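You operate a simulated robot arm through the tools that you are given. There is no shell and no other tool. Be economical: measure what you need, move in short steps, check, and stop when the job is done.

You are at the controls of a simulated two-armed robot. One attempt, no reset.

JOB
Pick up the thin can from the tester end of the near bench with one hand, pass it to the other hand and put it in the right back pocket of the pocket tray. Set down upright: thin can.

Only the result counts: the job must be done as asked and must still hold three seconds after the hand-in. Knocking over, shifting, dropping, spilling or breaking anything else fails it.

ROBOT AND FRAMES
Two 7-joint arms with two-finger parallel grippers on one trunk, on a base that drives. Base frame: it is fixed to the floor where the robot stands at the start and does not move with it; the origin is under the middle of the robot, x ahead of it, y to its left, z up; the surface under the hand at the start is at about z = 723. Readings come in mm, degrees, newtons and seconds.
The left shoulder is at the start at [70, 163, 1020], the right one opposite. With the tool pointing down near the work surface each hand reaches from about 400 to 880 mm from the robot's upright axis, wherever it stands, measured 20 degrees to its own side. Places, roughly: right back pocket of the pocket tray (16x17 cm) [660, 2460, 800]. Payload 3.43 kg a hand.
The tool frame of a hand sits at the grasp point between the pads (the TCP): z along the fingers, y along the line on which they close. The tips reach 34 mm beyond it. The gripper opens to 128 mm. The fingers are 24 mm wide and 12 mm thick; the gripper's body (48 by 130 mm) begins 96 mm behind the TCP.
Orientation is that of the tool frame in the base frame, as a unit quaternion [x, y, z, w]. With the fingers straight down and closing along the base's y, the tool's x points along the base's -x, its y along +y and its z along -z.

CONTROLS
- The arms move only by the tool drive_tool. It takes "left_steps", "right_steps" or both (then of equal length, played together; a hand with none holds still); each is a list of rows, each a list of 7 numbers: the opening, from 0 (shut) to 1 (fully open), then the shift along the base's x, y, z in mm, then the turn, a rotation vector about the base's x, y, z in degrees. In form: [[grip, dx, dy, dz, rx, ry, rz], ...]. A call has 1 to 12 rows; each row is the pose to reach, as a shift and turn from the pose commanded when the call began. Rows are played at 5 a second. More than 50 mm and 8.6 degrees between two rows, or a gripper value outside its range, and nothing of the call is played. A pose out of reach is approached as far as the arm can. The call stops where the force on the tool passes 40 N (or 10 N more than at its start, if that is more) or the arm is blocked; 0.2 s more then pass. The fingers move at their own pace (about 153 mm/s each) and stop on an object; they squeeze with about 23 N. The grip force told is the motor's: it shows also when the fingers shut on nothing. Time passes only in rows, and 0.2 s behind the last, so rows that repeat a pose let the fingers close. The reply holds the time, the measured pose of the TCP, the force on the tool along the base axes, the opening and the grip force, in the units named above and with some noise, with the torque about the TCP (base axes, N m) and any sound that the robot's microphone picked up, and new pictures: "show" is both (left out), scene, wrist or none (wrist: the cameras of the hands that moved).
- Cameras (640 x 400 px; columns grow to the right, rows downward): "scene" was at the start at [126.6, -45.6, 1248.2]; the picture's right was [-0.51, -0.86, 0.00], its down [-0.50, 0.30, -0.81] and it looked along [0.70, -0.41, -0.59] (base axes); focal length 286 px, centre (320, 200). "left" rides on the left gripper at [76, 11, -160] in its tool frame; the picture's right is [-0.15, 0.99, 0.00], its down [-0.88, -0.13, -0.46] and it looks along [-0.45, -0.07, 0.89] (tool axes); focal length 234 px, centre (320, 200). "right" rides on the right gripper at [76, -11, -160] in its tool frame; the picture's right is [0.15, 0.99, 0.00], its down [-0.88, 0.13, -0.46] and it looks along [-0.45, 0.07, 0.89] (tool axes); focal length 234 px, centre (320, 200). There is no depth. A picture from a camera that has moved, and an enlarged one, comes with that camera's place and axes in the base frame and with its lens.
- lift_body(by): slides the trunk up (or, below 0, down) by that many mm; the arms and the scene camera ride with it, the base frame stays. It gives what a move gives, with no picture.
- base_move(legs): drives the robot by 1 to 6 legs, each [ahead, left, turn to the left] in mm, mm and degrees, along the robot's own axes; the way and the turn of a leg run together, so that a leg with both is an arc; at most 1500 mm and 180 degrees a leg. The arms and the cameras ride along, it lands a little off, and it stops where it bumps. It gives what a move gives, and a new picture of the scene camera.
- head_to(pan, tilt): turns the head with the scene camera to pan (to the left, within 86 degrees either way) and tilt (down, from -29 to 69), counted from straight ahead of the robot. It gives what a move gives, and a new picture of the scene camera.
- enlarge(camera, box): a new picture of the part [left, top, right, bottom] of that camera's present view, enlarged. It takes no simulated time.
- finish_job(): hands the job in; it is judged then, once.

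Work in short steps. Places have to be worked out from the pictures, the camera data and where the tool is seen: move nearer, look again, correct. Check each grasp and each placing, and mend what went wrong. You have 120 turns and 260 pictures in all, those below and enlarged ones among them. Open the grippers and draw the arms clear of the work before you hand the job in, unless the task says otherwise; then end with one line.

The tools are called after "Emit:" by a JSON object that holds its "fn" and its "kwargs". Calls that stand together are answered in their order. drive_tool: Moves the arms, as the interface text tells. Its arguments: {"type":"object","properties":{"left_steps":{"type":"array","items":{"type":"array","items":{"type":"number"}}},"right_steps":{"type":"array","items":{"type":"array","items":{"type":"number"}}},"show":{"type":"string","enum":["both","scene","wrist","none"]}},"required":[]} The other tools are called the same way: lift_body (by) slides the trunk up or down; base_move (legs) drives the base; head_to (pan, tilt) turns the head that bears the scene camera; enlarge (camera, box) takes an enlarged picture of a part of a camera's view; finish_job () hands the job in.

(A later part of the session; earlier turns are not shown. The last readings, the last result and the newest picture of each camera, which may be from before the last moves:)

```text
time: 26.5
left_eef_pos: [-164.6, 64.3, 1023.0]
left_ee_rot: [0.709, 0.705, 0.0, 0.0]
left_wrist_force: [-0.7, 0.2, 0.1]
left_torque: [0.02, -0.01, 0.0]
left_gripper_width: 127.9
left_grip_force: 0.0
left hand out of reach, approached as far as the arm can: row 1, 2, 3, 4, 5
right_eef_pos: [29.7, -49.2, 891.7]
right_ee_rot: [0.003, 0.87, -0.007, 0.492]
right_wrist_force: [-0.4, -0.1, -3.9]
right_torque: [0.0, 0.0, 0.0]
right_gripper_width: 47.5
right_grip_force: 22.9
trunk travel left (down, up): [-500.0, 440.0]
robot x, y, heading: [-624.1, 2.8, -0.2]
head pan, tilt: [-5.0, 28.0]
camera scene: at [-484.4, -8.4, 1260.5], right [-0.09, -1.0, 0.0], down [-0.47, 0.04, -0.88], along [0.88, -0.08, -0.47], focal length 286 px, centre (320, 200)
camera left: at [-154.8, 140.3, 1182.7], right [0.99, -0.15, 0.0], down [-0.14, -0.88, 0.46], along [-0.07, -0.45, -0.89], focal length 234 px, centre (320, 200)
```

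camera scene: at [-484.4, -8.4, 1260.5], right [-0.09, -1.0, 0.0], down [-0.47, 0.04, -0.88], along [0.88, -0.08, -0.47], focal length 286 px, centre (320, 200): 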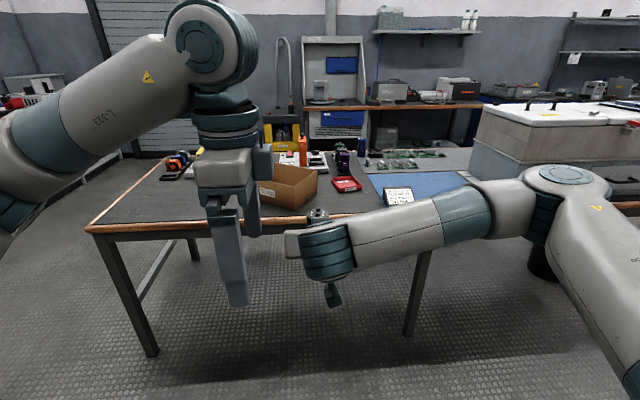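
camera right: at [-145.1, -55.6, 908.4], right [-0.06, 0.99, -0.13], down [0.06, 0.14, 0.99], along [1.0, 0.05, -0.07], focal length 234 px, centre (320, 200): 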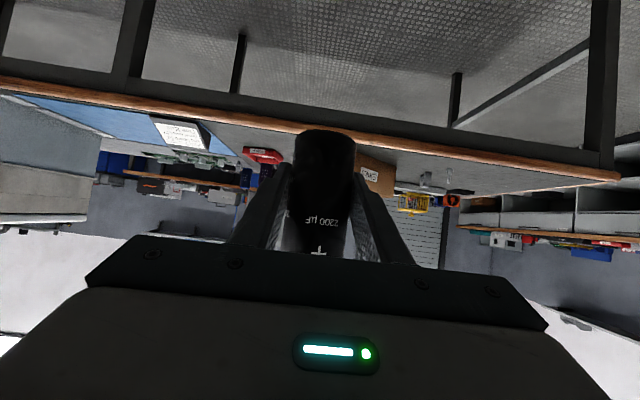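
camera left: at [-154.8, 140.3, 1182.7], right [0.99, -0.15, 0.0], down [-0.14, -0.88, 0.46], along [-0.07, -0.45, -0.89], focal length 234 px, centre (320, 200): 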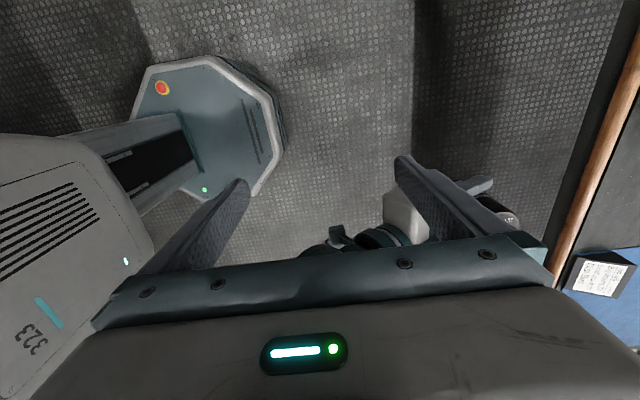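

A wrist limit blocks this yaw. I turn the left hand back to yaw 0 while moving it slightly outward and left.

Emit:
{"fn": "drive_tool", "kwargs": {"left_steps": [[1, 0, 5, 0, 0, 0, 8], [1, 0, 10, 0, 0, 0, 16], [1, 5, 20, 0, 0, 0, 24], [1, 10, 30, 0, 0, 0, 32], [1, 20, 40, 0, 0, 0, 40], [1, 40, 50, 0, 0, 0, 48], [1, 60, 60, 0, 0, 0, 56], [1, 80, 70, 0, 0, 0, 64], [1, 110, 80, 0, 0, 0, 72], [1, 140, 85, 0, 0, 0, 80], [1, 170, 85, 0, 0, 0, 88], [1, 194, 85, 0, 0, 0, 90]], "show": "both"}}

```text
time: 29.1
left_eef_pos: [31.6, 145.6, 1023.4]
left_ee_rot: [0.004, 1.0, 0.0, 0.0]
left_wrist_force: [-0.3, 0.5, -0.3]
left_torque: [0.0, -0.02, -0.01]
left_gripper_width: 128.1
left_grip_force: 0.1
right_eef_pos: [30.0, -48.9, 891.4]
right_ee_rot: [0.004, 0.87, -0.007, 0.493]
right_wrist_force: [-0.1, -0.4, -1.5]
right_torque: [0.0, 0.02, -0.05]
right_gripper_width: 47.2
right_grip_force: 23.1
trunk travel left (down, up): [-500.0, 440.0]
robot x, y, heading: [-627.8, -0.6, 0.1]
head pan, tilt: [-5.0, 28.0]
camera scene: at [-484.1, -8.7, 1260.4], right [-0.09, -1.0, 0.0], down [-0.47, 0.04, -0.88], along [0.88, -0.08, -0.47], focal length 286 px, centre (320, 200)
camera left: at [-45.1, 156.9, 1183.1], right [0.15, 0.99, 0.0], down [0.88, -0.14, 0.45], along [0.45, -0.07, -0.89], focal length 234 px, centre (320, 200)
```

scene: 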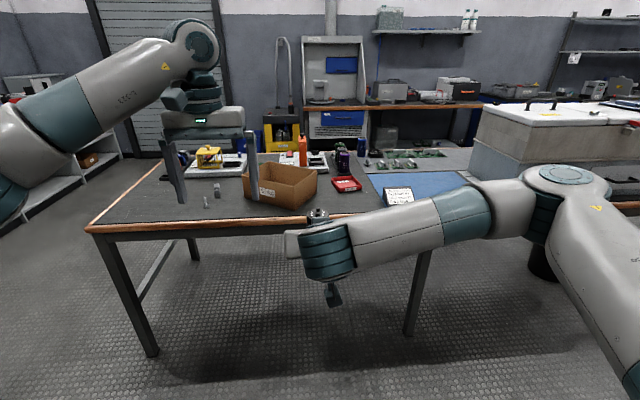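
left: 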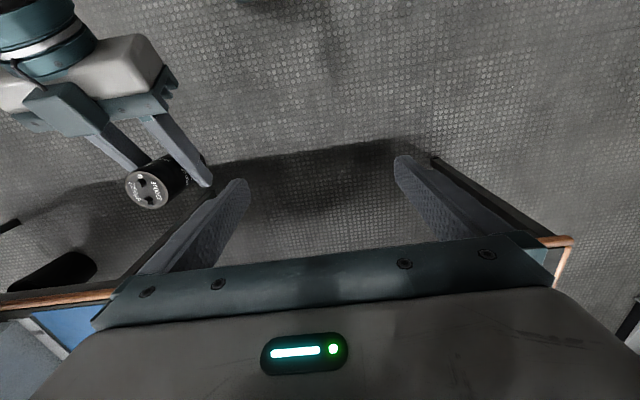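

Clear view of the can top (≈[31, -49, 945], so ~94–97 mm tall, held ~40 mm above its foot). Rather than turn the left hand, I yaw the right hand +80° about the can so its fingers close along x.

Emit:
{"fn": "drive_tool", "kwargs": {"right_steps": [[0, 0, 0, 0, 0, 0, 8], [0, 0, 0, 0, 0, 0, 16], [0, 0, 0, 0, 0, 0, 24], [0, 0, 0, 0, 0, 0, 32], [0, 0, 0, 0, 0, 0, 40], [0, 0, 0, 0, 0, 0, 48], [0, 0, 0, 0, 0, 0, 56], [0, 0, 0, 0, 0, 0, 64], [0, 0, 0, 0, 0, 0, 72], [0, 0, 0, 0, 0, 0, 80]], "show": "scene"}}

Emit:
{"fn": "enlarge", "kwargs": {"camera": "left", "box": [0, 60, 320, 260]}}

```text
time: 31.3
left_eef_pos: [31.2, 145.9, 1023.7]
left_ee_rot: [0.004, 1.0, -0.001, 0.0]
left_wrist_force: [-0.3, -0.3, 0.3]
left_torque: [-0.02, -0.01, -0.03]
left_gripper_width: 128.1
left_grip_force: 0.0
right_eef_pos: [29.1, -48.0, 891.7]
right_ee_rot: [-0.456, 0.741, 0.254, 0.423]
right_wrist_force: [0.2, -0.5, -2.2]
right_torque: [-0.01, 0.02, 0.0]
right_gripper_width: 47.4
right_grip_force: 22.7
right hand out of reach, approached as far as the arm can: row 9, 10
trunk travel left (down, up): [-500.0, 440.0]
robot x, y, heading: [-625.1, 0.2, -0.0]
head pan, tilt: [-5.0, 28.0]
camera scene: at [-484.6, -8.3, 1260.5], right [-0.09, -1.0, 0.0], down [-0.47, 0.04, -0.88], along [0.88, -0.08, -0.47], focal length 286 px, centre (320, 200)
```

scene: 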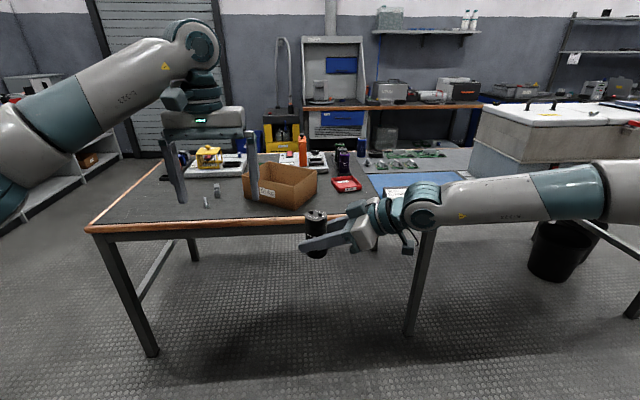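

```text
2.00 times, centred on (160, 160) of left
camera zoom: at [-45.9, 157.0, 1183.5], right [0.15, 0.99, 0.0], down [0.88, -0.14, 0.46], along [0.45, -0.07, -0.89], focal length 468 px, centre (640, 280)
```

zoom: 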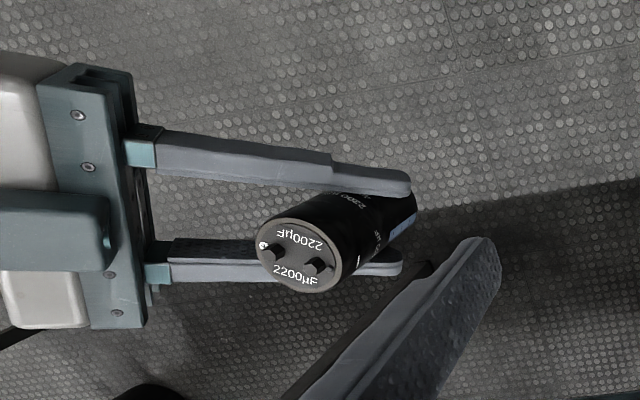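

The right hand ended at ≈63° yaw, can upright. I bring the left hand above the can (x 30, y −47) with yaw −26° so the fingers interleave perpendicular.

Emit:
{"fn": "drive_tool", "kwargs": {"left_steps": [[0.8, 0, -40, 0, 0, 0, -5], [0.8, 0, -80, 0, 0, 0, -10], [0.8, 0, -120, 0, 0, 0, -15], [0.8, -1, -160, 0, 0, 0, -20], [0.8, -1, -193, 0, 0, 0, -26]]}}

Emit:
{"fn": "enlarge", "kwargs": {"camera": "scene", "box": [220, 120, 440, 280]}}

```text
time: 32.5
left_eef_pos: [29.1, -48.8, 1022.3]
left_ee_rot: [0.229, 0.973, 0.0, 0.0]
left_wrist_force: [0.9, -1.1, 0.0]
left_torque: [0.02, 0.0, 0.02]
left_gripper_width: 102.3
left_grip_force: 0.1
right_eef_pos: [29.8, -48.0, 890.9]
right_ee_rot: [-0.456, 0.741, 0.254, 0.423]
right_wrist_force: [0.3, 0.2, -3.2]
right_torque: [0.02, -0.02, 0.04]
right_gripper_width: 47.3
right_grip_force: 22.4
trunk travel left (down, up): [-500.0, 440.0]
robot x, y, heading: [-628.0, 0.5, -0.1]
head pan, tilt: [-5.0, 28.0]
camera scene: at [-484.6, -9.8, 1260.5], right [-0.09, -1.0, 0.0], down [-0.47, 0.04, -0.88], along [0.88, -0.08, -0.47], focal length 286 px, centre (320, 200)
camera left: at [-34.2, -4.9, 1183.8], right [0.57, 0.82, 0.0], down [0.73, -0.51, 0.45], along [0.37, -0.26, -0.89], focal length 234 px, centre (320, 200)
```

scene: 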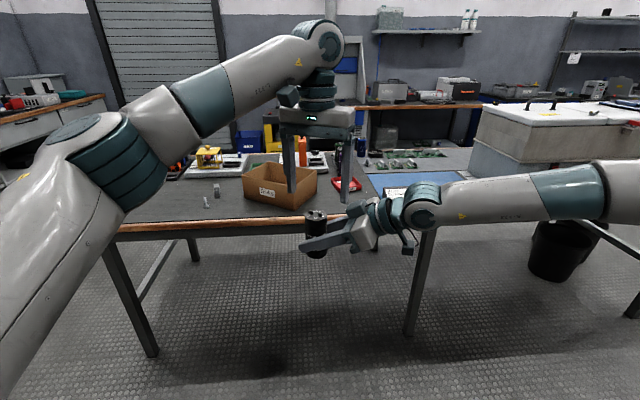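
left: 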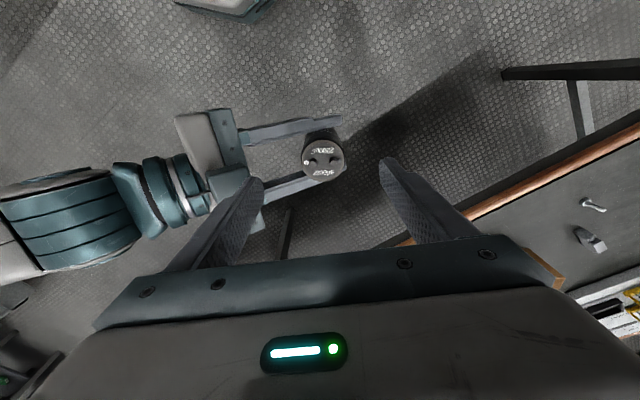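

```text
2.50 times, centred on (330, 200) of scene
camera zoom: at [-484.6, -9.8, 1260.5], right [-0.09, -1.0, 0.0], down [-0.47, 0.04, -0.88], along [0.88, -0.08, -0.47], focal length 716 px, centre (295, 200)
```

zoom: 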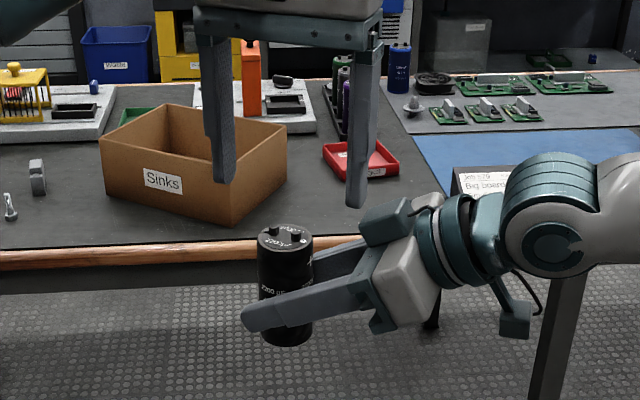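

Well aligned over the can. I descend 90 mm.

Emit:
{"fn": "drive_tool", "kwargs": {"left_steps": [[0.8, -1, 2, -30, 0, 0, 0], [0.8, -1, 2, -60, 0, 0, 0], [0.8, -1, 2, -80, 0, 0, 0], [0.8, -1, 2, -91, 0, 0, 0]], "show": "wrist"}}

Emit:
{"fn": "enlarge", "kwargs": {"camera": "scene", "box": [220, 120, 440, 280]}}

```text
time: 33.2
left_eef_pos: [28.8, -46.0, 962.6]
left_ee_rot: [0.23, 0.973, -0.004, 0.004]
left_wrist_force: [-0.1, -0.2, 1.2]
left_torque: [-0.06, 0.02, 0.01]
left_gripper_width: 102.2
left_grip_force: 0.1
right_eef_pos: [26.9, -49.5, 879.9]
right_ee_rot: [-0.456, 0.746, 0.253, 0.414]
right_wrist_force: [-0.3, -0.6, -2.6]
right_torque: [0.01, -0.06, -0.02]
right_gripper_width: 47.3
right_grip_force: 23.2
trunk travel left (down, up): [-500.0, 440.0]
robot x, y, heading: [-623.2, 0.1, -0.1]
head pan, tilt: [-5.0, 28.0]
stopped in row 3 (right hand): the force on the tool passed its limit at 50 N (the readings are from after the stop); the commanded pose is now the measured one
camera left: at [-35.6, -0.5, 1121.9], right [0.57, 0.82, 0.0], down [0.73, -0.51, 0.46], along [0.38, -0.27, -0.89], focal length 234 px, centre (320, 200)
```

left: 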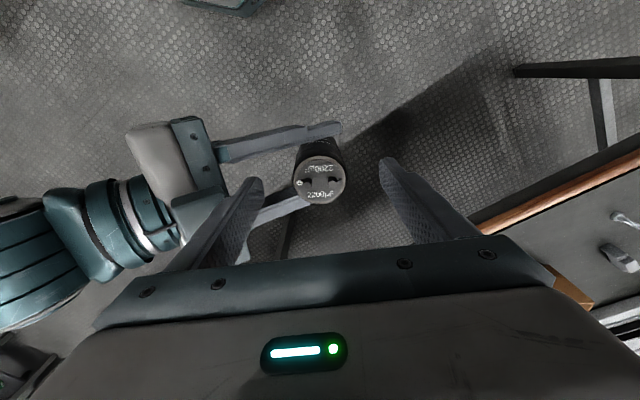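

```text
2.50 times, centred on (330, 200) of scene
camera zoom: at [-484.4, -8.5, 1260.5], right [-0.09, -1.0, 0.0], down [-0.47, 0.04, -0.88], along [0.88, -0.08, -0.47], focal length 716 px, centre (295, 200)
```

zoom: 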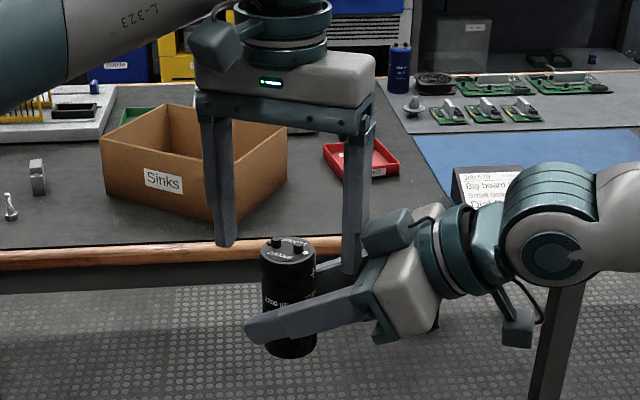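

The left hand's −y finger touched the block on top of the right gripper (opening too wide). I raise the left hand, narrow its opening to ~64 mm, and recheck alignment.

Emit:
{"fn": "drive_tool", "kwargs": {"left_steps": [[0.8, 0, 0, 20, 0, 0, 0], [0.65, 0, 0, 40, 0, 0, 0], [0.5, 0, 0, 40, 0, 0, 0], [0.5, 0, 0, 40, 0, 0, 0]]}}

Emit:
{"fn": "enlarge", "kwargs": {"camera": "left", "box": [160, 80, 480, 280]}}

Emit:
{"fn": "enlarge", "kwargs": {"camera": "scene", "box": [240, 140, 420, 270]}}

```text
time: 34.2
left_eef_pos: [28.3, -46.1, 1002.7]
left_ee_rot: [0.23, 0.973, -0.004, 0.003]
left_wrist_force: [-0.1, 0.3, -1.1]
left_torque: [0.03, 0.04, -0.04]
left_gripper_width: 64.0
left_grip_force: 0.0
right_eef_pos: [27.3, -50.8, 880.5]
right_ee_rot: [-0.455, 0.746, 0.252, 0.415]
right_wrist_force: [-0.1, 0.1, -2.8]
right_torque: [-0.03, 0.04, 0.06]
right_gripper_width: 47.1
right_grip_force: 23.0
trunk travel left (down, up): [-500.0, 440.0]
robot x, y, heading: [-624.0, 0.9, 0.0]
head pan, tilt: [-5.0, 28.0]
camera scene: at [-484.7, -8.7, 1260.5], right [-0.09, -1.0, 0.0], down [-0.47, 0.04, -0.88], along [0.88, -0.08, -0.47], focal length 286 px, centre (320, 200)
camera left: at [-36.0, -0.7, 1161.6], right [0.57, 0.82, 0.0], down [0.73, -0.51, 0.46], along [0.38, -0.27, -0.89], focal length 234 px, centre (320, 200)
```

scene: 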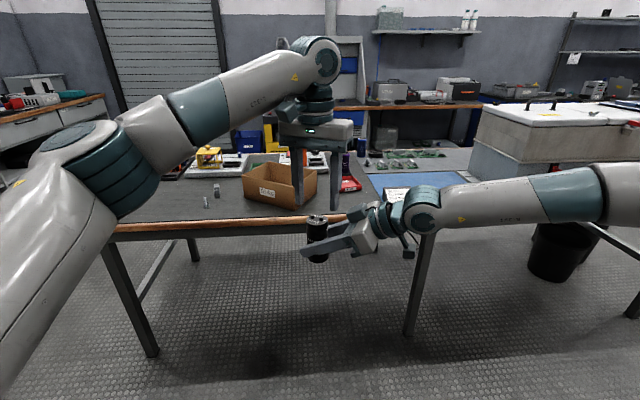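
left: 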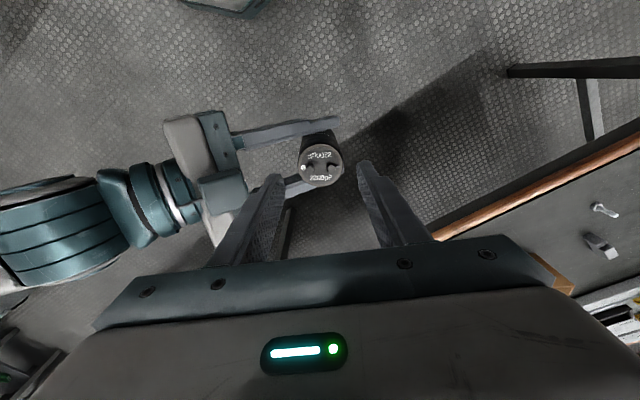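

```text
2.00 times, centred on (320, 180) of left
camera zoom: at [-36.0, -0.7, 1161.6], right [0.57, 0.82, 0.0], down [0.73, -0.51, 0.46], along [0.38, -0.27, -0.89], focal length 468 px, centre (320, 240)
```

zoom: 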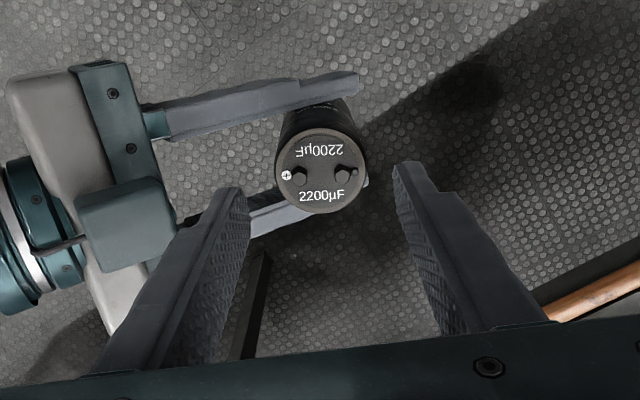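

```text
3.08 times, centred on (330, 205) of scene
camera zoom: at [-484.7, -8.7, 1260.5], right [-0.09, -1.0, 0.0], down [-0.47, 0.04, -0.88], along [0.88, -0.08, -0.47], focal length 882 px, centre (289, 185)
```

zoom: 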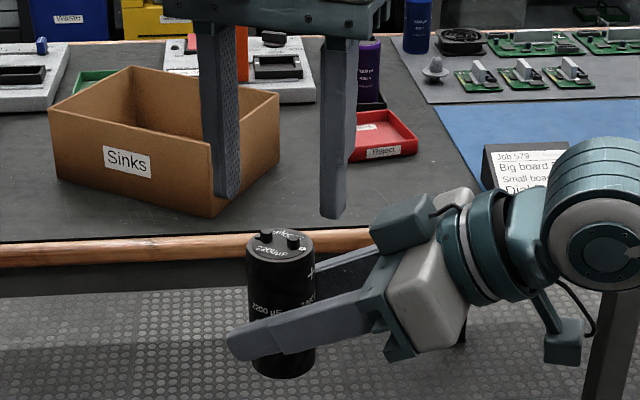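

Can top centre ≈ [30.6, -48.2, 934]; fingers clear the block by ~17 mm. I descend with the narrowed opening.

Emit:
{"fn": "drive_tool", "kwargs": {"left_steps": [[0.5, 2, -2, -25, 0, 0, 0], [0.5, 2, -2, -45, 0, 0, 0], [0.5, 2, -2, -60, 0, 0, 0], [0.5, 2, -2, -72, 0, 0, 0], [0.5, 2, -2, -82, 0, 0, 0]], "show": "wrist"}}

Emit:
{"fn": "enlarge", "kwargs": {"camera": "scene", "box": [240, 140, 420, 270]}}

```text
time: 35.4
left_eef_pos: [30.9, -48.7, 921.2]
left_ee_rot: [0.23, 0.973, -0.004, 0.003]
left_wrist_force: [-0.4, 0.5, -0.1]
left_torque: [-0.01, -0.01, -0.03]
left_gripper_width: 64.2
left_grip_force: 0.1
right_eef_pos: [27.2, -50.4, 880.5]
right_ee_rot: [-0.456, 0.746, 0.253, 0.413]
right_wrist_force: [0.1, -0.1, -2.9]
right_torque: [-0.01, 0.01, 0.0]
right_gripper_width: 47.4
right_grip_force: 23.5
trunk travel left (down, up): [-500.0, 440.0]
robot x, y, heading: [-630.1, -1.1, -0.1]
head pan, tilt: [-5.0, 28.0]
camera left: at [-33.7, -2.9, 1079.8], right [0.57, 0.82, -0.01], down [0.73, -0.51, 0.46], along [0.38, -0.27, -0.89], focal length 234 px, centre (320, 200)
```

left: 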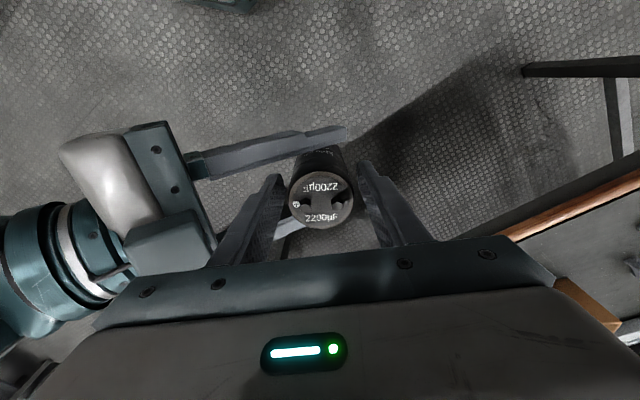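

```text
3.08 times, centred on (330, 205) of scene
camera zoom: at [-484.3, -8.6, 1260.5], right [-0.09, -1.0, 0.0], down [-0.47, 0.04, -0.88], along [0.88, -0.08, -0.47], focal length 882 px, centre (289, 185)
```

zoom: 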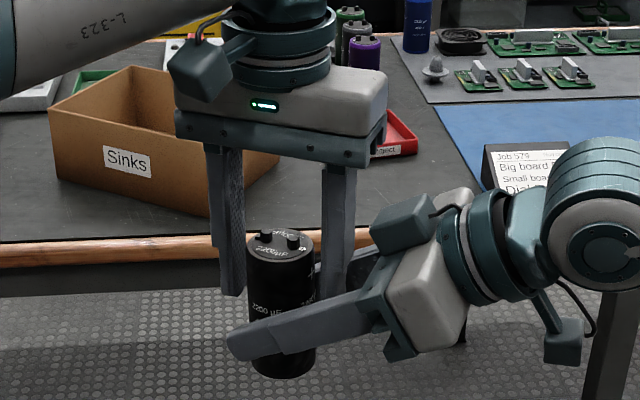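

Positioned around the can's upper half. I close the left hand.

Emit:
{"fn": "drive_tool", "kwargs": {"left_steps": [[0.42, 0, 0, 0, 0, 0, 0], [0.36, 0, 0, 0, 0, 0, 0], [0, 0, 0, 0, 0, 0, 0], [0, 0, 0, 0, 0, 0, 0], [0, 0, 0, 0, 0, 0, 0]], "show": "wrist"}}

```text
time: 36.6
left_eef_pos: [31.7, -47.3, 921.2]
left_ee_rot: [0.229, 0.973, -0.004, 0.003]
left_wrist_force: [1.0, 1.9, -0.3]
left_torque: [-0.52, 0.25, 0.08]
left_gripper_width: 47.6
left_grip_force: 23.2
right_eef_pos: [27.6, -49.9, 880.2]
right_ee_rot: [-0.456, 0.746, 0.252, 0.415]
right_wrist_force: [-1.2, -1.9, -1.9]
right_torque: [0.62, -0.29, -0.08]
right_gripper_width: 47.3
right_grip_force: 23.1
trunk travel left (down, up): [-500.0, 440.0]
robot x, y, heading: [-625.3, -5.6, 0.1]
head pan, tilt: [-5.0, 28.0]
camera left: at [-33.7, -2.8, 1080.0], right [0.57, 0.82, 0.0], down [0.73, -0.51, 0.46], along [0.38, -0.27, -0.89], focal length 234 px, centre (320, 200)
```

left: 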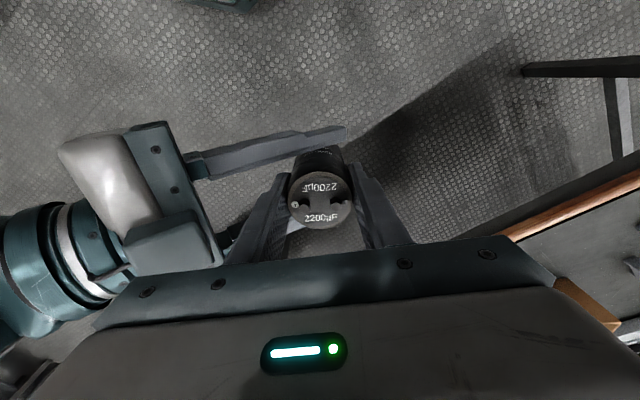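

Both hands hold it (47.6 mm left). I open the right hand and draw it back horizontally.

Emit:
{"fn": "drive_tool", "kwargs": {"right_steps": [[0.3, 0, 0, 0, 0, 0, 0], [0.6, 0, 0, 0, 0, 0, 0], [0.8, 0, 0, 0, 0, 0, 0], [0.8, -8, -16, 0, 0, 0, 0], [0.8, -20, -40, 0, 0, 0, 0], [0.8, -36, -72, 0, 0, 0, 0], [0.8, -54, -108, 0, 0, 0, 0], [0.8, -70, -145, 0, 0, 0, 0]]}}

Emit:
{"fn": "enlarge", "kwargs": {"camera": "scene", "box": [240, 140, 420, 270]}}

```text
time: 38.4
left_eef_pos: [30.7, -47.2, 919.9]
left_ee_rot: [0.228, 0.974, -0.004, 0.003]
left_wrist_force: [-0.1, 0.4, -0.5]
left_torque: [-0.02, 0.02, 0.0]
left_gripper_width: 47.7
left_grip_force: 22.9
right_eef_pos: [-28.7, -161.8, 877.4]
right_ee_rot: [-0.455, 0.745, 0.254, 0.416]
right_wrist_force: [0.8, 0.4, 0.5]
right_torque: [-0.01, -0.02, -0.01]
right_gripper_width: 102.4
right_grip_force: 0.0
right hand out of reach, approached as far as the arm can: row 4, 8
trunk travel left (down, up): [-500.0, 440.0]
robot x, y, heading: [-626.1, -1.4, -0.0]
head pan, tilt: [-5.0, 28.0]
camera scene: at [-483.6, -8.1, 1260.4], right [-0.09, -1.0, 0.0], down [-0.47, 0.04, -0.88], along [0.88, -0.08, -0.47], focal length 286 px, centre (320, 200)
camera right: at [-98.4, -322.9, 897.6], right [-0.92, 0.38, -0.12], down [-0.08, 0.13, 0.99], along [0.39, 0.92, -0.08], focal length 234 px, centre (320, 200)
```

scene: 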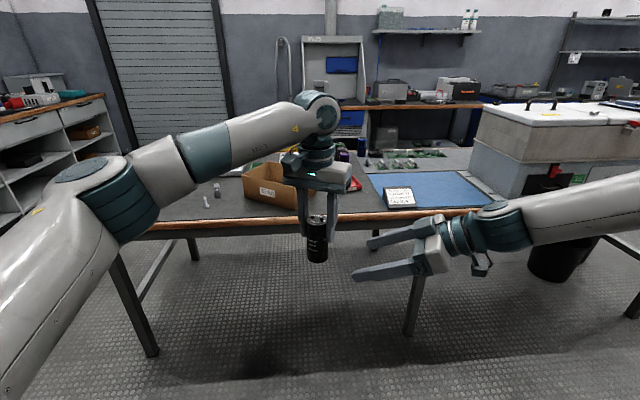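
right: 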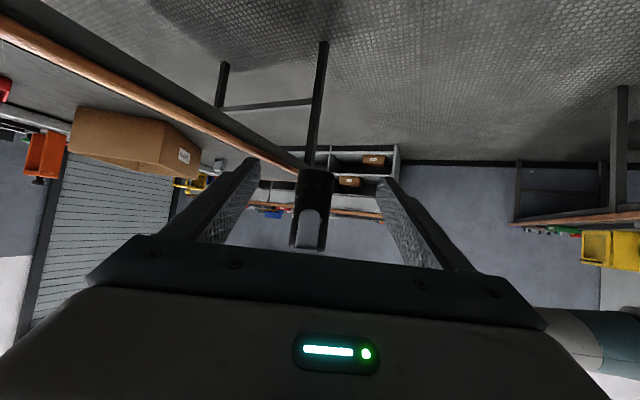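

```text
3.08 times, centred on (330, 205) of scene
camera zoom: at [-483.6, -8.1, 1260.4], right [-0.09, -1.0, 0.0], down [-0.47, 0.04, -0.88], along [0.88, -0.08, -0.47], focal length 882 px, centre (289, 185)
```

zoom: 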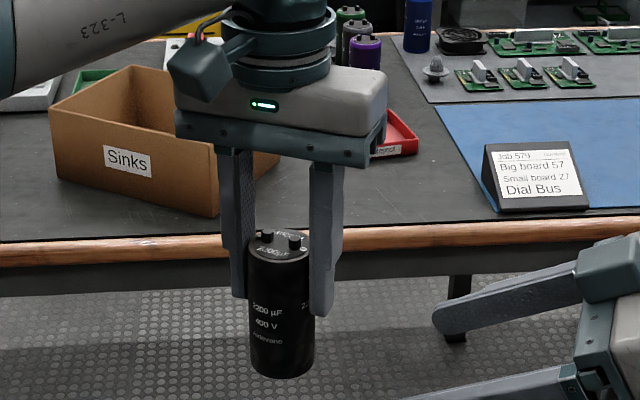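

The can hangs cleanly in the left hand alone, its foot ≈ TCP −80 mm. Next I lift the trunk, turn left 90° and drive toward the wall bench, keeping x ≈ −230 to clear the left table.

Emit:
{"fn": "lift_body", "kwargs": {"by": 150}}

Emit:
{"fn": "base_move", "kwargs": {"legs": [[0, 0, 90], [0, -400, 0], [1300, 0, 0]]}}

```text
time: 40.1
left_eef_pos: [30.9, -48.9, 1070.6]
left_ee_rot: [0.23, 0.973, -0.004, 0.003]
left_wrist_force: [-0.2, -0.3, -2.1]
left_torque: [-0.01, -0.03, 0.01]
left_gripper_width: 47.3
left_grip_force: 22.7
right_eef_pos: [-29.4, -161.8, 1028.8]
right_ee_rot: [-0.455, 0.745, 0.254, 0.417]
right_wrist_force: [-0.7, -0.2, -0.6]
right_torque: [0.01, -0.02, 0.01]
right_gripper_width: 102.3
right_grip_force: 0.0
trunk travel left (down, up): [-650.0, 290.0]
robot x, y, heading: [-627.7, 3.5, 0.1]
head pan, tilt: [-5.0, 28.0]
```

```text
time: 52.5
left_eef_pos: [-143.5, 1935.8, 1070.2]
left_ee_rot: [-0.521, 0.854, 0.0, 0.006]
left_wrist_force: [1.0, -0.2, -2.8]
left_torque: [-0.03, 0.0, -0.02]
left_gripper_width: 47.4
left_grip_force: 23.1
right_eef_pos: [-30.1, 1875.0, 1028.4]
right_ee_rot: [0.847, -0.21, -0.473, -0.118]
right_wrist_force: [0.3, -0.2, 0.7]
right_torque: [0.0, -0.01, 0.04]
right_gripper_width: 102.4
right_grip_force: 0.2
trunk travel left (down, up): [-650.0, 290.0]
robot x, y, heading: [-198.7, 1278.3, 89.4]
head pan, tilt: [-5.0, 28.0]
camera scene: at [-188.8, 1420.1, 1410.5], right [0.99, -0.1, 0.0], down [-0.05, -0.47, -0.88], along [0.09, 0.88, -0.47], focal length 286 px, centre (320, 200)
```

scene: 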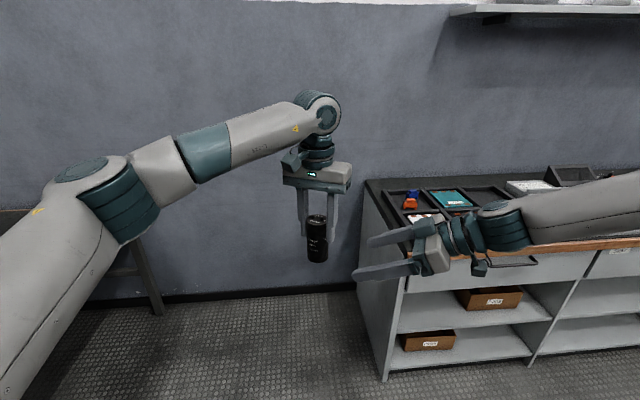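

The pocket tray is at the left end of the wall bench. I slide right to x ≈ 610 and look at the tray before advancing.

Emit:
{"fn": "base_move", "kwargs": {"legs": [[0, -800, 0.6]]}}

Emit:
{"fn": "head_to", "kwargs": {"pan": 10, "tilt": 30}}

```text
time: 56.8
left_eef_pos: [659.5, 1927.6, 1069.7]
left_ee_rot: [-0.521, 0.854, -0.001, 0.006]
left_wrist_force: [0.6, -0.1, -3.0]
left_torque: [0.01, 0.02, 0.0]
left_gripper_width: 47.5
left_grip_force: 23.9
right_eef_pos: [773.3, 1865.6, 1028.7]
right_ee_rot: [0.847, -0.209, -0.474, -0.117]
right_wrist_force: [-0.1, 0.1, -0.2]
right_torque: [0.0, -0.03, 0.01]
right_gripper_width: 102.4
right_grip_force: 0.0
trunk travel left (down, up): [-650.0, 290.0]
robot x, y, heading: [605.5, 1264.1, 89.1]
head pan, tilt: [-5.0, 28.0]
camera scene: at [615.0, 1410.5, 1410.5], right [1.0, -0.1, 0.0], down [-0.05, -0.47, -0.88], along [0.09, 0.88, -0.47], focal length 286 px, centre (320, 200)
```

scene: 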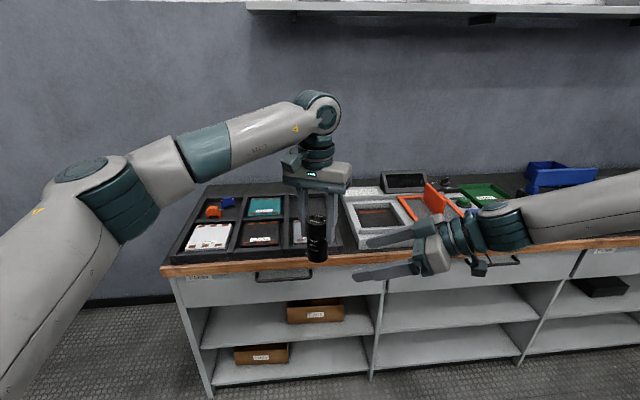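

```text
time: 57.6
left_eef_pos: [660.0, 1927.6, 1069.8]
left_ee_rot: [-0.521, 0.854, -0.001, 0.006]
left_wrist_force: [-0.7, -0.3, -2.2]
left_torque: [-0.01, -0.01, -0.03]
left_gripper_width: 47.4
left_grip_force: 22.6
right_eef_pos: [773.0, 1865.6, 1028.2]
right_ee_rot: [0.848, -0.21, -0.473, -0.118]
right_wrist_force: [0.5, 1.0, -0.5]
right_torque: [-0.02, -0.01, 0.04]
right_gripper_width: 102.5
right_grip_force: 0.2
trunk travel left (down, up): [-650.0, 290.0]
robot x, y, heading: [604.0, 1267.5, 89.0]
head pan, tilt: [10.0, 30.0]
camera scene: at [591.4, 1409.0, 1407.3], right [0.99, 0.16, 0.0], down [0.08, -0.49, -0.87], along [-0.14, 0.85, -0.5], focal length 286 px, centre (320, 200)
```

scene: 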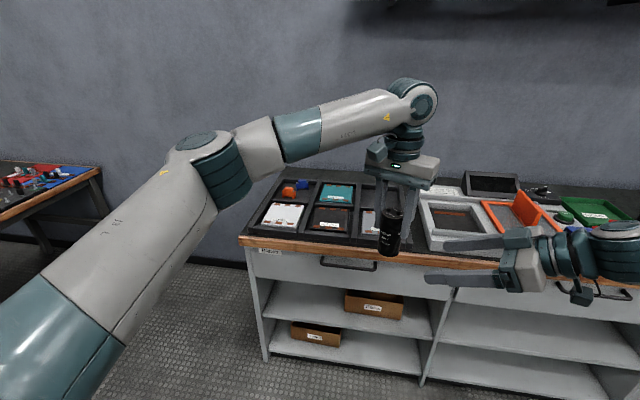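

The tray has 3×2 pockets; the right back one is behind the left gripper. I zoom and lift/shift my view.

Emit:
{"fn": "enlarge", "kwargs": {"camera": "scene", "box": [230, 150, 450, 290]}}

Emit:
{"fn": "head_to", "kwargs": {"pan": 0, "tilt": 35}}

Emit:
{"fn": "enlarge", "kwargs": {"camera": "left", "box": [0, 0, 640, 400]}}

```text
2.86 times, centred on (340, 220) of scene
camera zoom: at [591.4, 1409.0, 1407.3], right [0.99, 0.16, 0.0], down [0.08, -0.49, -0.87], along [-0.14, 0.85, -0.5], focal length 819 px, centre (263, 143)
```

zoom: 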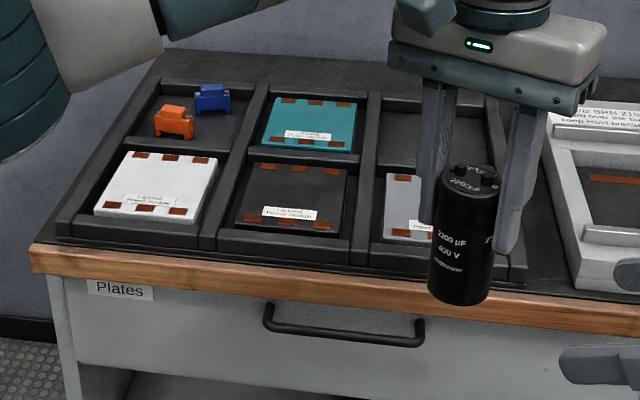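

```text
time: 58.3
left_eef_pos: [659.8, 1926.5, 1070.9]
left_ee_rot: [-0.522, 0.853, -0.001, 0.005]
left_wrist_force: [0.7, -0.4, -3.0]
left_torque: [0.03, -0.02, -0.01]
left_gripper_width: 47.3
left_grip_force: 22.8
right_eef_pos: [772.5, 1865.8, 1028.4]
right_ee_rot: [0.847, -0.21, -0.473, -0.118]
right_wrist_force: [0.4, 0.1, 0.4]
right_torque: [0.05, -0.02, -0.02]
right_gripper_width: 102.6
right_grip_force: 0.2
trunk travel left (down, up): [-650.0, 290.0]
robot x, y, heading: [606.1, 1270.8, 89.4]
head pan, tilt: [0.0, 35.0]
camera scene: at [606.9, 1407.8, 1399.6], right [1.0, -0.01, 0.0], down [-0.01, -0.57, -0.82], along [0.01, 0.82, -0.57], focal length 286 px, centre (320, 200)
```

scene: 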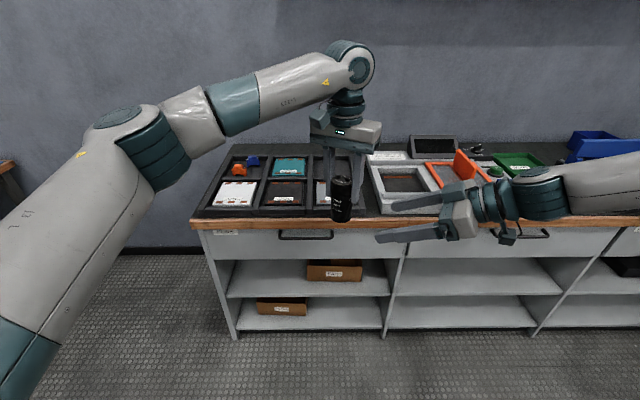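

```text
1.00 times, centred on (320, 200) of left (not enlarged: the box is as wide or as high as the picture)
camera zoom: at [612.8, 1863.4, 1230.0], right [-0.81, 0.58, -0.01], down [0.51, 0.72, 0.46], along [0.27, 0.38, -0.89], focal length 234 px, centre (320, 200)
```

zoom: 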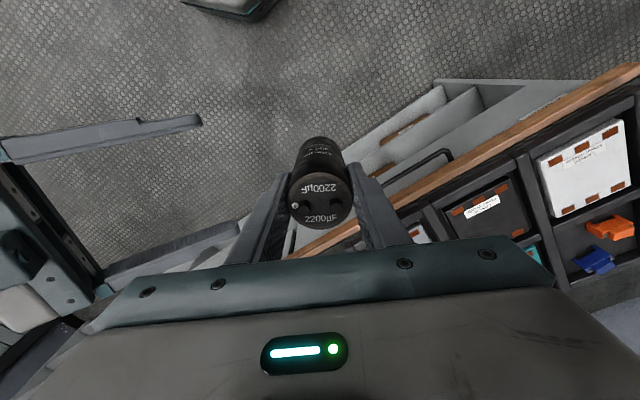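

Right back pocket looks empty. I raise and shift the right hand outward, then drive ahead ~500 mm with the can at safe height.

Emit:
{"fn": "drive_tool", "kwargs": {"right_steps": [[0.8, 35, -10, 25, 0, 0, 0], [0.8, 70, -20, 50, 0, 0, 0], [0.8, 110, -30, 75, 0, 0, 0], [0.8, 150, -40, 100, 0, 0, 0]], "show": "none"}}

Emit:
{"fn": "base_move", "kwargs": {"legs": [[480, 0, 0.8]]}}

Emit:
{"fn": "enlarge", "kwargs": {"camera": "left", "box": [0, 0, 640, 400]}}

```text
time: 59.3
left_eef_pos: [660.6, 1926.8, 1071.8]
left_ee_rot: [-0.521, 0.853, -0.001, 0.005]
left_wrist_force: [1.5, 0.2, -2.7]
left_torque: [-0.03, 0.0, 0.02]
left_gripper_width: 47.4
left_grip_force: 22.9
right_eef_pos: [774.4, 1865.7, 1028.5]
right_ee_rot: [0.848, -0.209, -0.473, -0.117]
right_wrist_force: [0.5, -0.3, 0.2]
right_torque: [-0.01, 0.0, 0.0]
right_gripper_width: 102.3
right_grip_force: 0.0
right hand out of reach, approached as far as the arm can: row 1, 2, 3, 4
trunk travel left (down, up): [-650.0, 290.0]
robot x, y, heading: [603.7, 1274.2, 89.2]
head pan, tilt: [0.0, 35.0]
```

```text
time: 62.2
left_eef_pos: [654.2, 2413.3, 1070.9]
left_ee_rot: [-0.527, 0.85, -0.001, 0.006]
left_wrist_force: [0.5, -0.5, -2.7]
left_torque: [-0.02, -0.02, -0.02]
left_gripper_width: 47.4
left_grip_force: 22.7
right_eef_pos: [768.1, 2352.8, 1029.2]
right_ee_rot: [0.849, -0.205, -0.474, -0.116]
right_wrist_force: [-0.7, -0.7, -0.4]
right_torque: [-0.02, 0.01, -0.01]
right_gripper_width: 102.6
right_grip_force: 0.1
trunk travel left (down, up): [-650.0, 290.0]
robot x, y, heading: [609.5, 1755.2, 90.0]
head pan, tilt: [0.0, 35.0]
camera scene: at [607.5, 1892.7, 1399.6], right [1.0, 0.0, 0.0], down [0.0, -0.57, -0.82], along [0.0, 0.82, -0.57], focal length 286 px, centre (320, 200)
```

scene: 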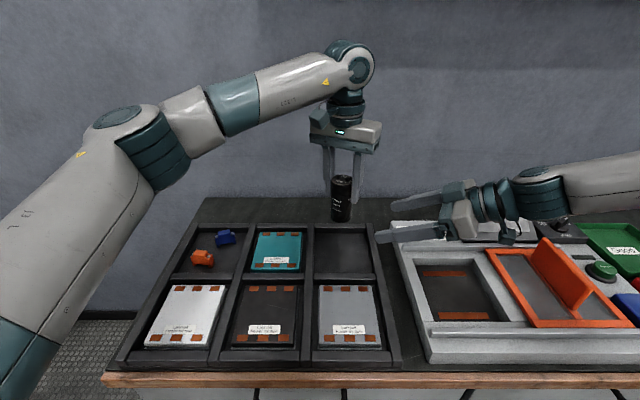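

```text
1.00 times, centred on (320, 200) of left (not enlarged: the box is as wide or as high as the picture)
camera zoom: at [607.5, 2348.4, 1230.1], right [-0.82, 0.57, -0.01], down [0.5, 0.73, 0.46], along [0.27, 0.38, -0.89], focal length 234 px, centre (320, 200)
```

zoom: 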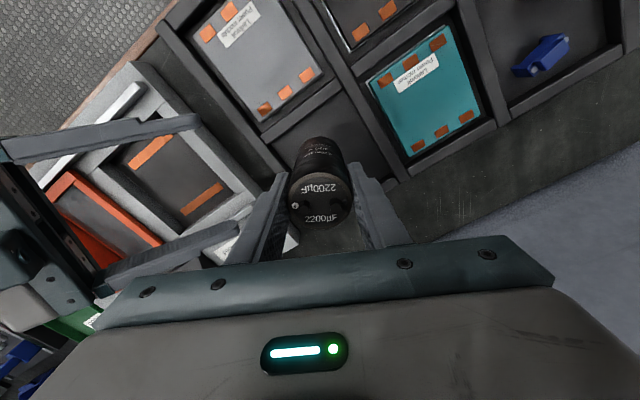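

The target pocket is empty and visible. I zoom in for its exact bounds.

Emit:
{"fn": "enlarge", "kwargs": {"camera": "scene", "box": [280, 190, 440, 300]}}

Emit:
{"fn": "enlarge", "kwargs": {"camera": "left", "box": [220, 40, 460, 190]}}

```text
3.64 times, centred on (360, 245) of scene
camera zoom: at [607.5, 1892.7, 1399.6], right [1.0, 0.0, 0.0], down [0.0, -0.57, -0.82], along [0.0, 0.82, -0.57], focal length 1042 px, centre (174, 36)
```

zoom: 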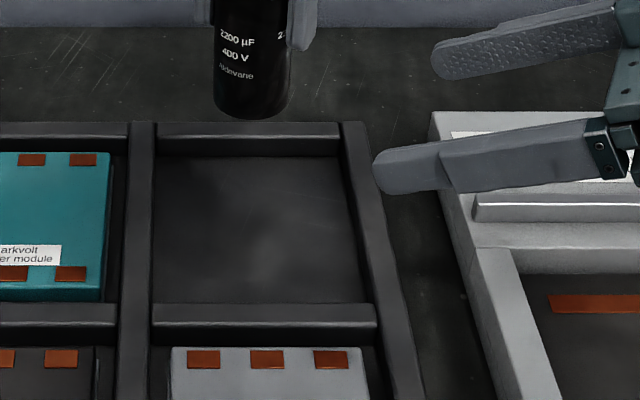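

```text
2.67 times, centred on (340, 115) of left
camera zoom: at [607.5, 2348.4, 1230.1], right [-0.82, 0.57, -0.01], down [0.5, 0.73, 0.46], along [0.27, 0.38, -0.89], focal length 624 px, centre (267, 427)
```

zoom: 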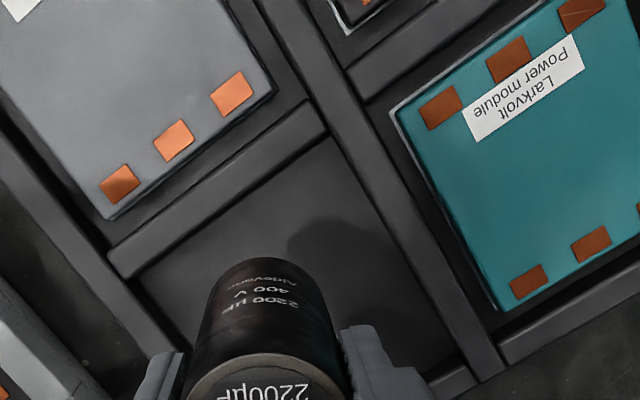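

Pocket inner bounds ≈ x 593–751, y 2389–2572, floor z ≈ 793, so centre ≈ [672, 2482]. First I move the right hand further out, undoing its yaw to free it.

Emit:
{"fn": "drive_tool", "kwargs": {"right_steps": [[0.8, 10, 0, 5, 0, 0, -8], [0.8, 25, 0, 10, 0, 0, -16], [0.8, 40, 0, 20, 0, 0, -24], [0.8, 60, 0, 30, 0, 0, -32], [0.8, 80, 0, 40, 0, 0, -40], [0.8, 100, 0, 50, 0, 0, -48], [0.8, 120, 0, 60, 0, 0, -56], [0.8, 150, 0, 70, 0, 0, -60]], "show": "scene"}}

```text
time: 64.0
left_eef_pos: [655.4, 2411.3, 1070.8]
left_ee_rot: [-0.526, 0.85, -0.001, 0.005]
left_wrist_force: [-0.1, 1.0, -2.6]
left_torque: [0.0, 0.01, 0.01]
left_gripper_width: 47.3
left_grip_force: 22.3
right_eef_pos: [919.4, 2352.3, 1099.1]
right_ee_rot: [0.633, -0.602, -0.353, -0.336]
right_wrist_force: [0.0, -0.2, -0.1]
right_torque: [0.03, 0.01, 0.04]
right_gripper_width: 102.4
right_grip_force: 0.1
trunk travel left (down, up): [-650.0, 290.0]
robot x, y, heading: [608.5, 1753.1, 90.2]
head pan, tilt: [0.0, 35.0]
camera scene: at [609.3, 1892.0, 1399.6], right [1.0, 0.0, 0.0], down [0.0, -0.57, -0.82], along [0.0, 0.82, -0.57], focal length 286 px, centre (320, 200)
```

scene: 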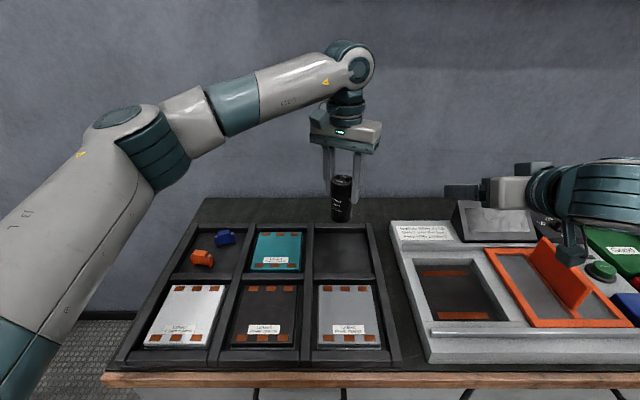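

Right hand clear. I move the left hand over the pocket centre and part-way down.

Emit:
{"fn": "drive_tool", "kwargs": {"left_steps": [[0, 8, 35, 0, 0, 0, 0], [0, 17, 70, 0, 0, 0, 0], [0, 17, 70, -40, 0, 0, 0], [0, 17, 70, -80, 0, 0, 0], [0, 17, 70, -120, 0, 0, 0], [0, 17, 70, -140, 0, 0, 0]]}}

Emit:
{"fn": "enlarge", "kwargs": {"camera": "scene", "box": [280, 170, 440, 300]}}

Emit:
{"fn": "enlarge", "kwargs": {"camera": "left", "box": [200, 60, 460, 260]}}

```text
time: 65.4
left_eef_pos: [670.2, 2483.7, 929.0]
left_ee_rot: [-0.526, 0.85, -0.001, 0.006]
left_wrist_force: [0.2, -0.6, -2.9]
left_torque: [0.05, 0.01, 0.04]
left_gripper_width: 47.2
left_grip_force: 23.4
right_eef_pos: [918.8, 2352.7, 1098.7]
right_ee_rot: [0.633, -0.601, -0.353, -0.336]
right_wrist_force: [-0.1, -0.7, 0.4]
right_torque: [-0.01, -0.04, -0.03]
right_gripper_width: 102.6
right_grip_force: 0.2
trunk travel left (down, up): [-650.0, 290.0]
robot x, y, heading: [608.4, 1754.1, 90.2]
head pan, tilt: [0.0, 35.0]
camera scene: at [607.2, 1893.1, 1399.5], right [1.0, 0.0, 0.0], down [0.0, -0.57, -0.82], along [0.0, 0.82, -0.57], focal length 286 px, centre (320, 200)
camera left: at [624.2, 2418.9, 1088.9], right [-0.82, 0.57, -0.01], down [0.5, 0.73, 0.46], along [0.27, 0.38, -0.89], focal length 234 px, centre (320, 200)
```

scene: 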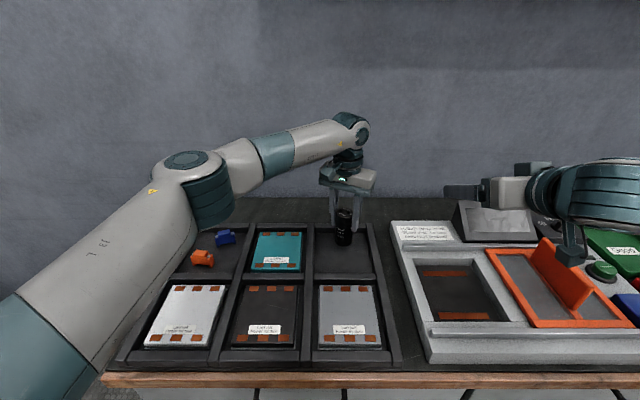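
left: 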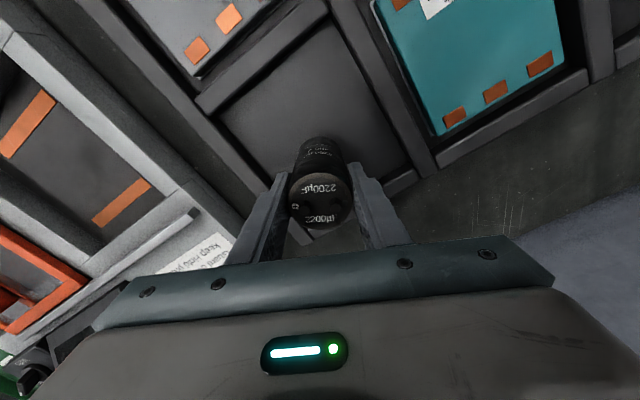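

```text
3.08 times, centred on (360, 235) of scene
camera zoom: at [607.2, 1893.1, 1399.5], right [1.0, 0.0, 0.0], down [0.0, -0.57, -0.82], along [0.0, 0.82, -0.57], focal length 882 px, centre (197, 92)
```

zoom: 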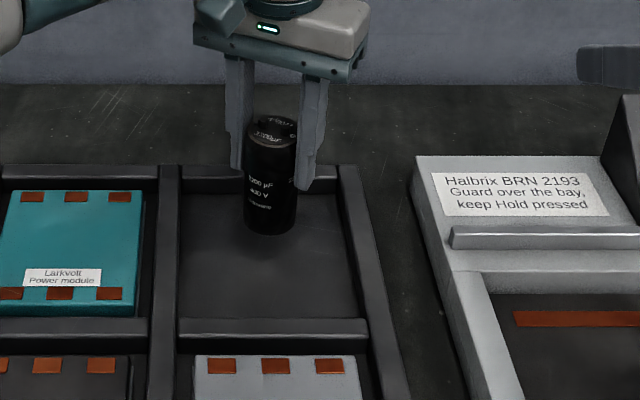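

```text
2.00 times, centred on (330, 160) of left
camera zoom: at [624.2, 2418.9, 1088.9], right [-0.82, 0.57, -0.01], down [0.5, 0.73, 0.46], along [0.27, 0.38, -0.89], focal length 468 px, centre (300, 280)
```

zoom: 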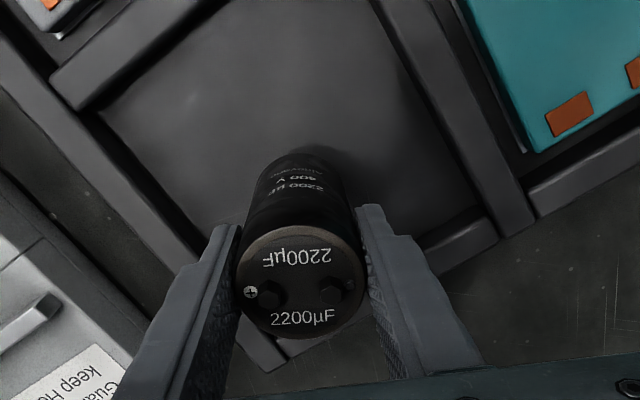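

Centred in the pocket. I lower slowly, expecting contact near TCP z ≈ 873.

Emit:
{"fn": "drive_tool", "kwargs": {"left_steps": [[0, 1, -2, -20, 0, 0, 0], [0, 1, -2, -38, 0, 0, 0], [0, 1, -2, -44, 0, 0, 0], [0, 1, -2, -48, 0, 0, 0], [0, 1, -2, -51, 0, 0, 0]], "show": "none"}}

Emit:
{"fn": "enlarge", "kwargs": {"camera": "scene", "box": [290, 180, 410, 290]}}

```text
time: 66.6
left_eef_pos: [671.2, 2479.1, 881.2]
left_ee_rot: [-0.527, 0.85, 0.001, 0.006]
left_wrist_force: [-0.5, 1.7, 19.7]
left_torque: [0.27, 0.54, -0.03]
left_gripper_width: 46.6
left_grip_force: 23.2
right_eef_pos: [918.5, 2349.8, 1100.3]
right_ee_rot: [0.633, -0.6, -0.354, -0.337]
right_wrist_force: [-1.1, 0.8, -0.1]
right_torque: [-0.01, 0.0, -0.02]
right_gripper_width: 102.3
right_grip_force: 0.0
trunk travel left (down, up): [-650.0, 290.0]
robot x, y, heading: [608.9, 1753.8, 90.0]
head pan, tilt: [0.0, 35.0]
```

```text
3.64 times, centred on (350, 235) of scene
camera zoom: at [607.2, 1890.1, 1399.9], right [1.0, 0.0, 0.0], down [0.0, -0.57, -0.82], along [0.0, 0.82, -0.57], focal length 1042 px, centre (211, 73)
```

zoom: 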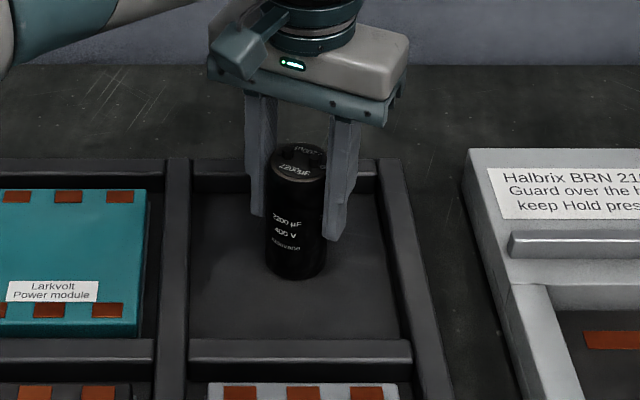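

The can stands on the pocket floor (19.7 N contact, TCP 881). I ease up 2 mm and open gently.

Emit:
{"fn": "drive_tool", "kwargs": {"left_steps": [[0, 0, 0, 2, 0, 0, 0], [0.4, 0, 0, 2, 0, 0, 0], [0.44, 0, 0, 2, 0, 0, 0], [0.5, 0, 0, 2, 0, 0, 0], [0.55, 0, 0, 2, 0, 0, 0], [0.55, 0, 0, 2, 0, 0, 0]], "show": "wrist"}}

Emit:
{"fn": "enlarge", "kwargs": {"camera": "scene", "box": [290, 180, 410, 290]}}

```text
time: 68.0
left_eef_pos: [671.7, 2480.3, 881.8]
left_ee_rot: [-0.527, 0.85, -0.001, 0.005]
left_wrist_force: [0.0, 0.1, -0.6]
left_torque: [-0.02, -0.02, 0.01]
left_gripper_width: 70.5
left_grip_force: 0.0
right_eef_pos: [918.0, 2352.5, 1099.1]
right_ee_rot: [0.633, -0.601, -0.353, -0.337]
right_wrist_force: [-0.5, 0.0, -0.1]
right_torque: [0.04, 0.0, 0.03]
right_gripper_width: 102.4
right_grip_force: 0.1
trunk travel left (down, up): [-650.0, 290.0]
robot x, y, heading: [609.4, 1752.4, 90.2]
head pan, tilt: [0.0, 35.0]
camera left: at [625.2, 2416.5, 1041.0], right [-0.82, 0.57, 0.0], down [0.5, 0.73, 0.46], along [0.27, 0.38, -0.89], focal length 234 px, centre (320, 200)
```

left: 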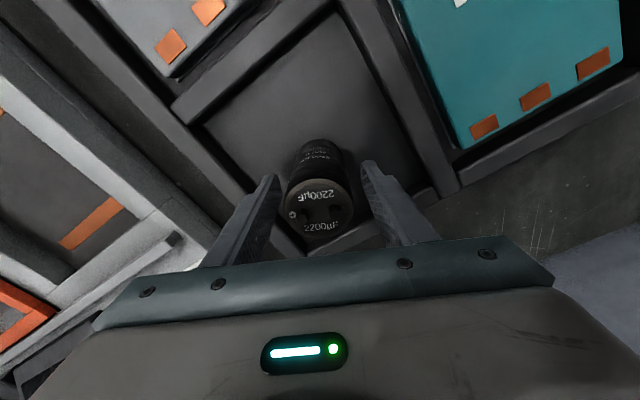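

```text
3.64 times, centred on (350, 235) of scene
camera zoom: at [607.5, 1892.6, 1399.6], right [1.0, 0.0, 0.0], down [0.0, -0.57, -0.82], along [0.0, 0.82, -0.57], focal length 1042 px, centre (211, 73)
```

zoom: 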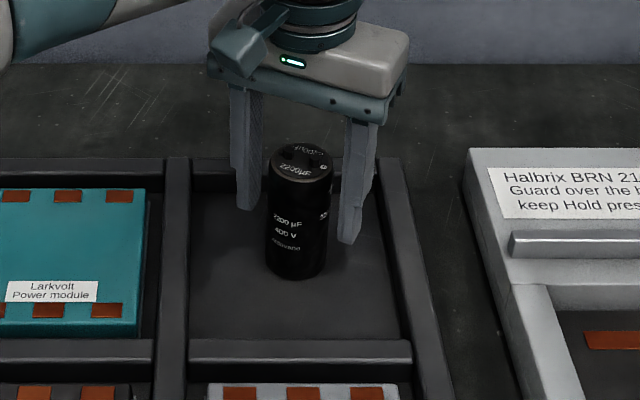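

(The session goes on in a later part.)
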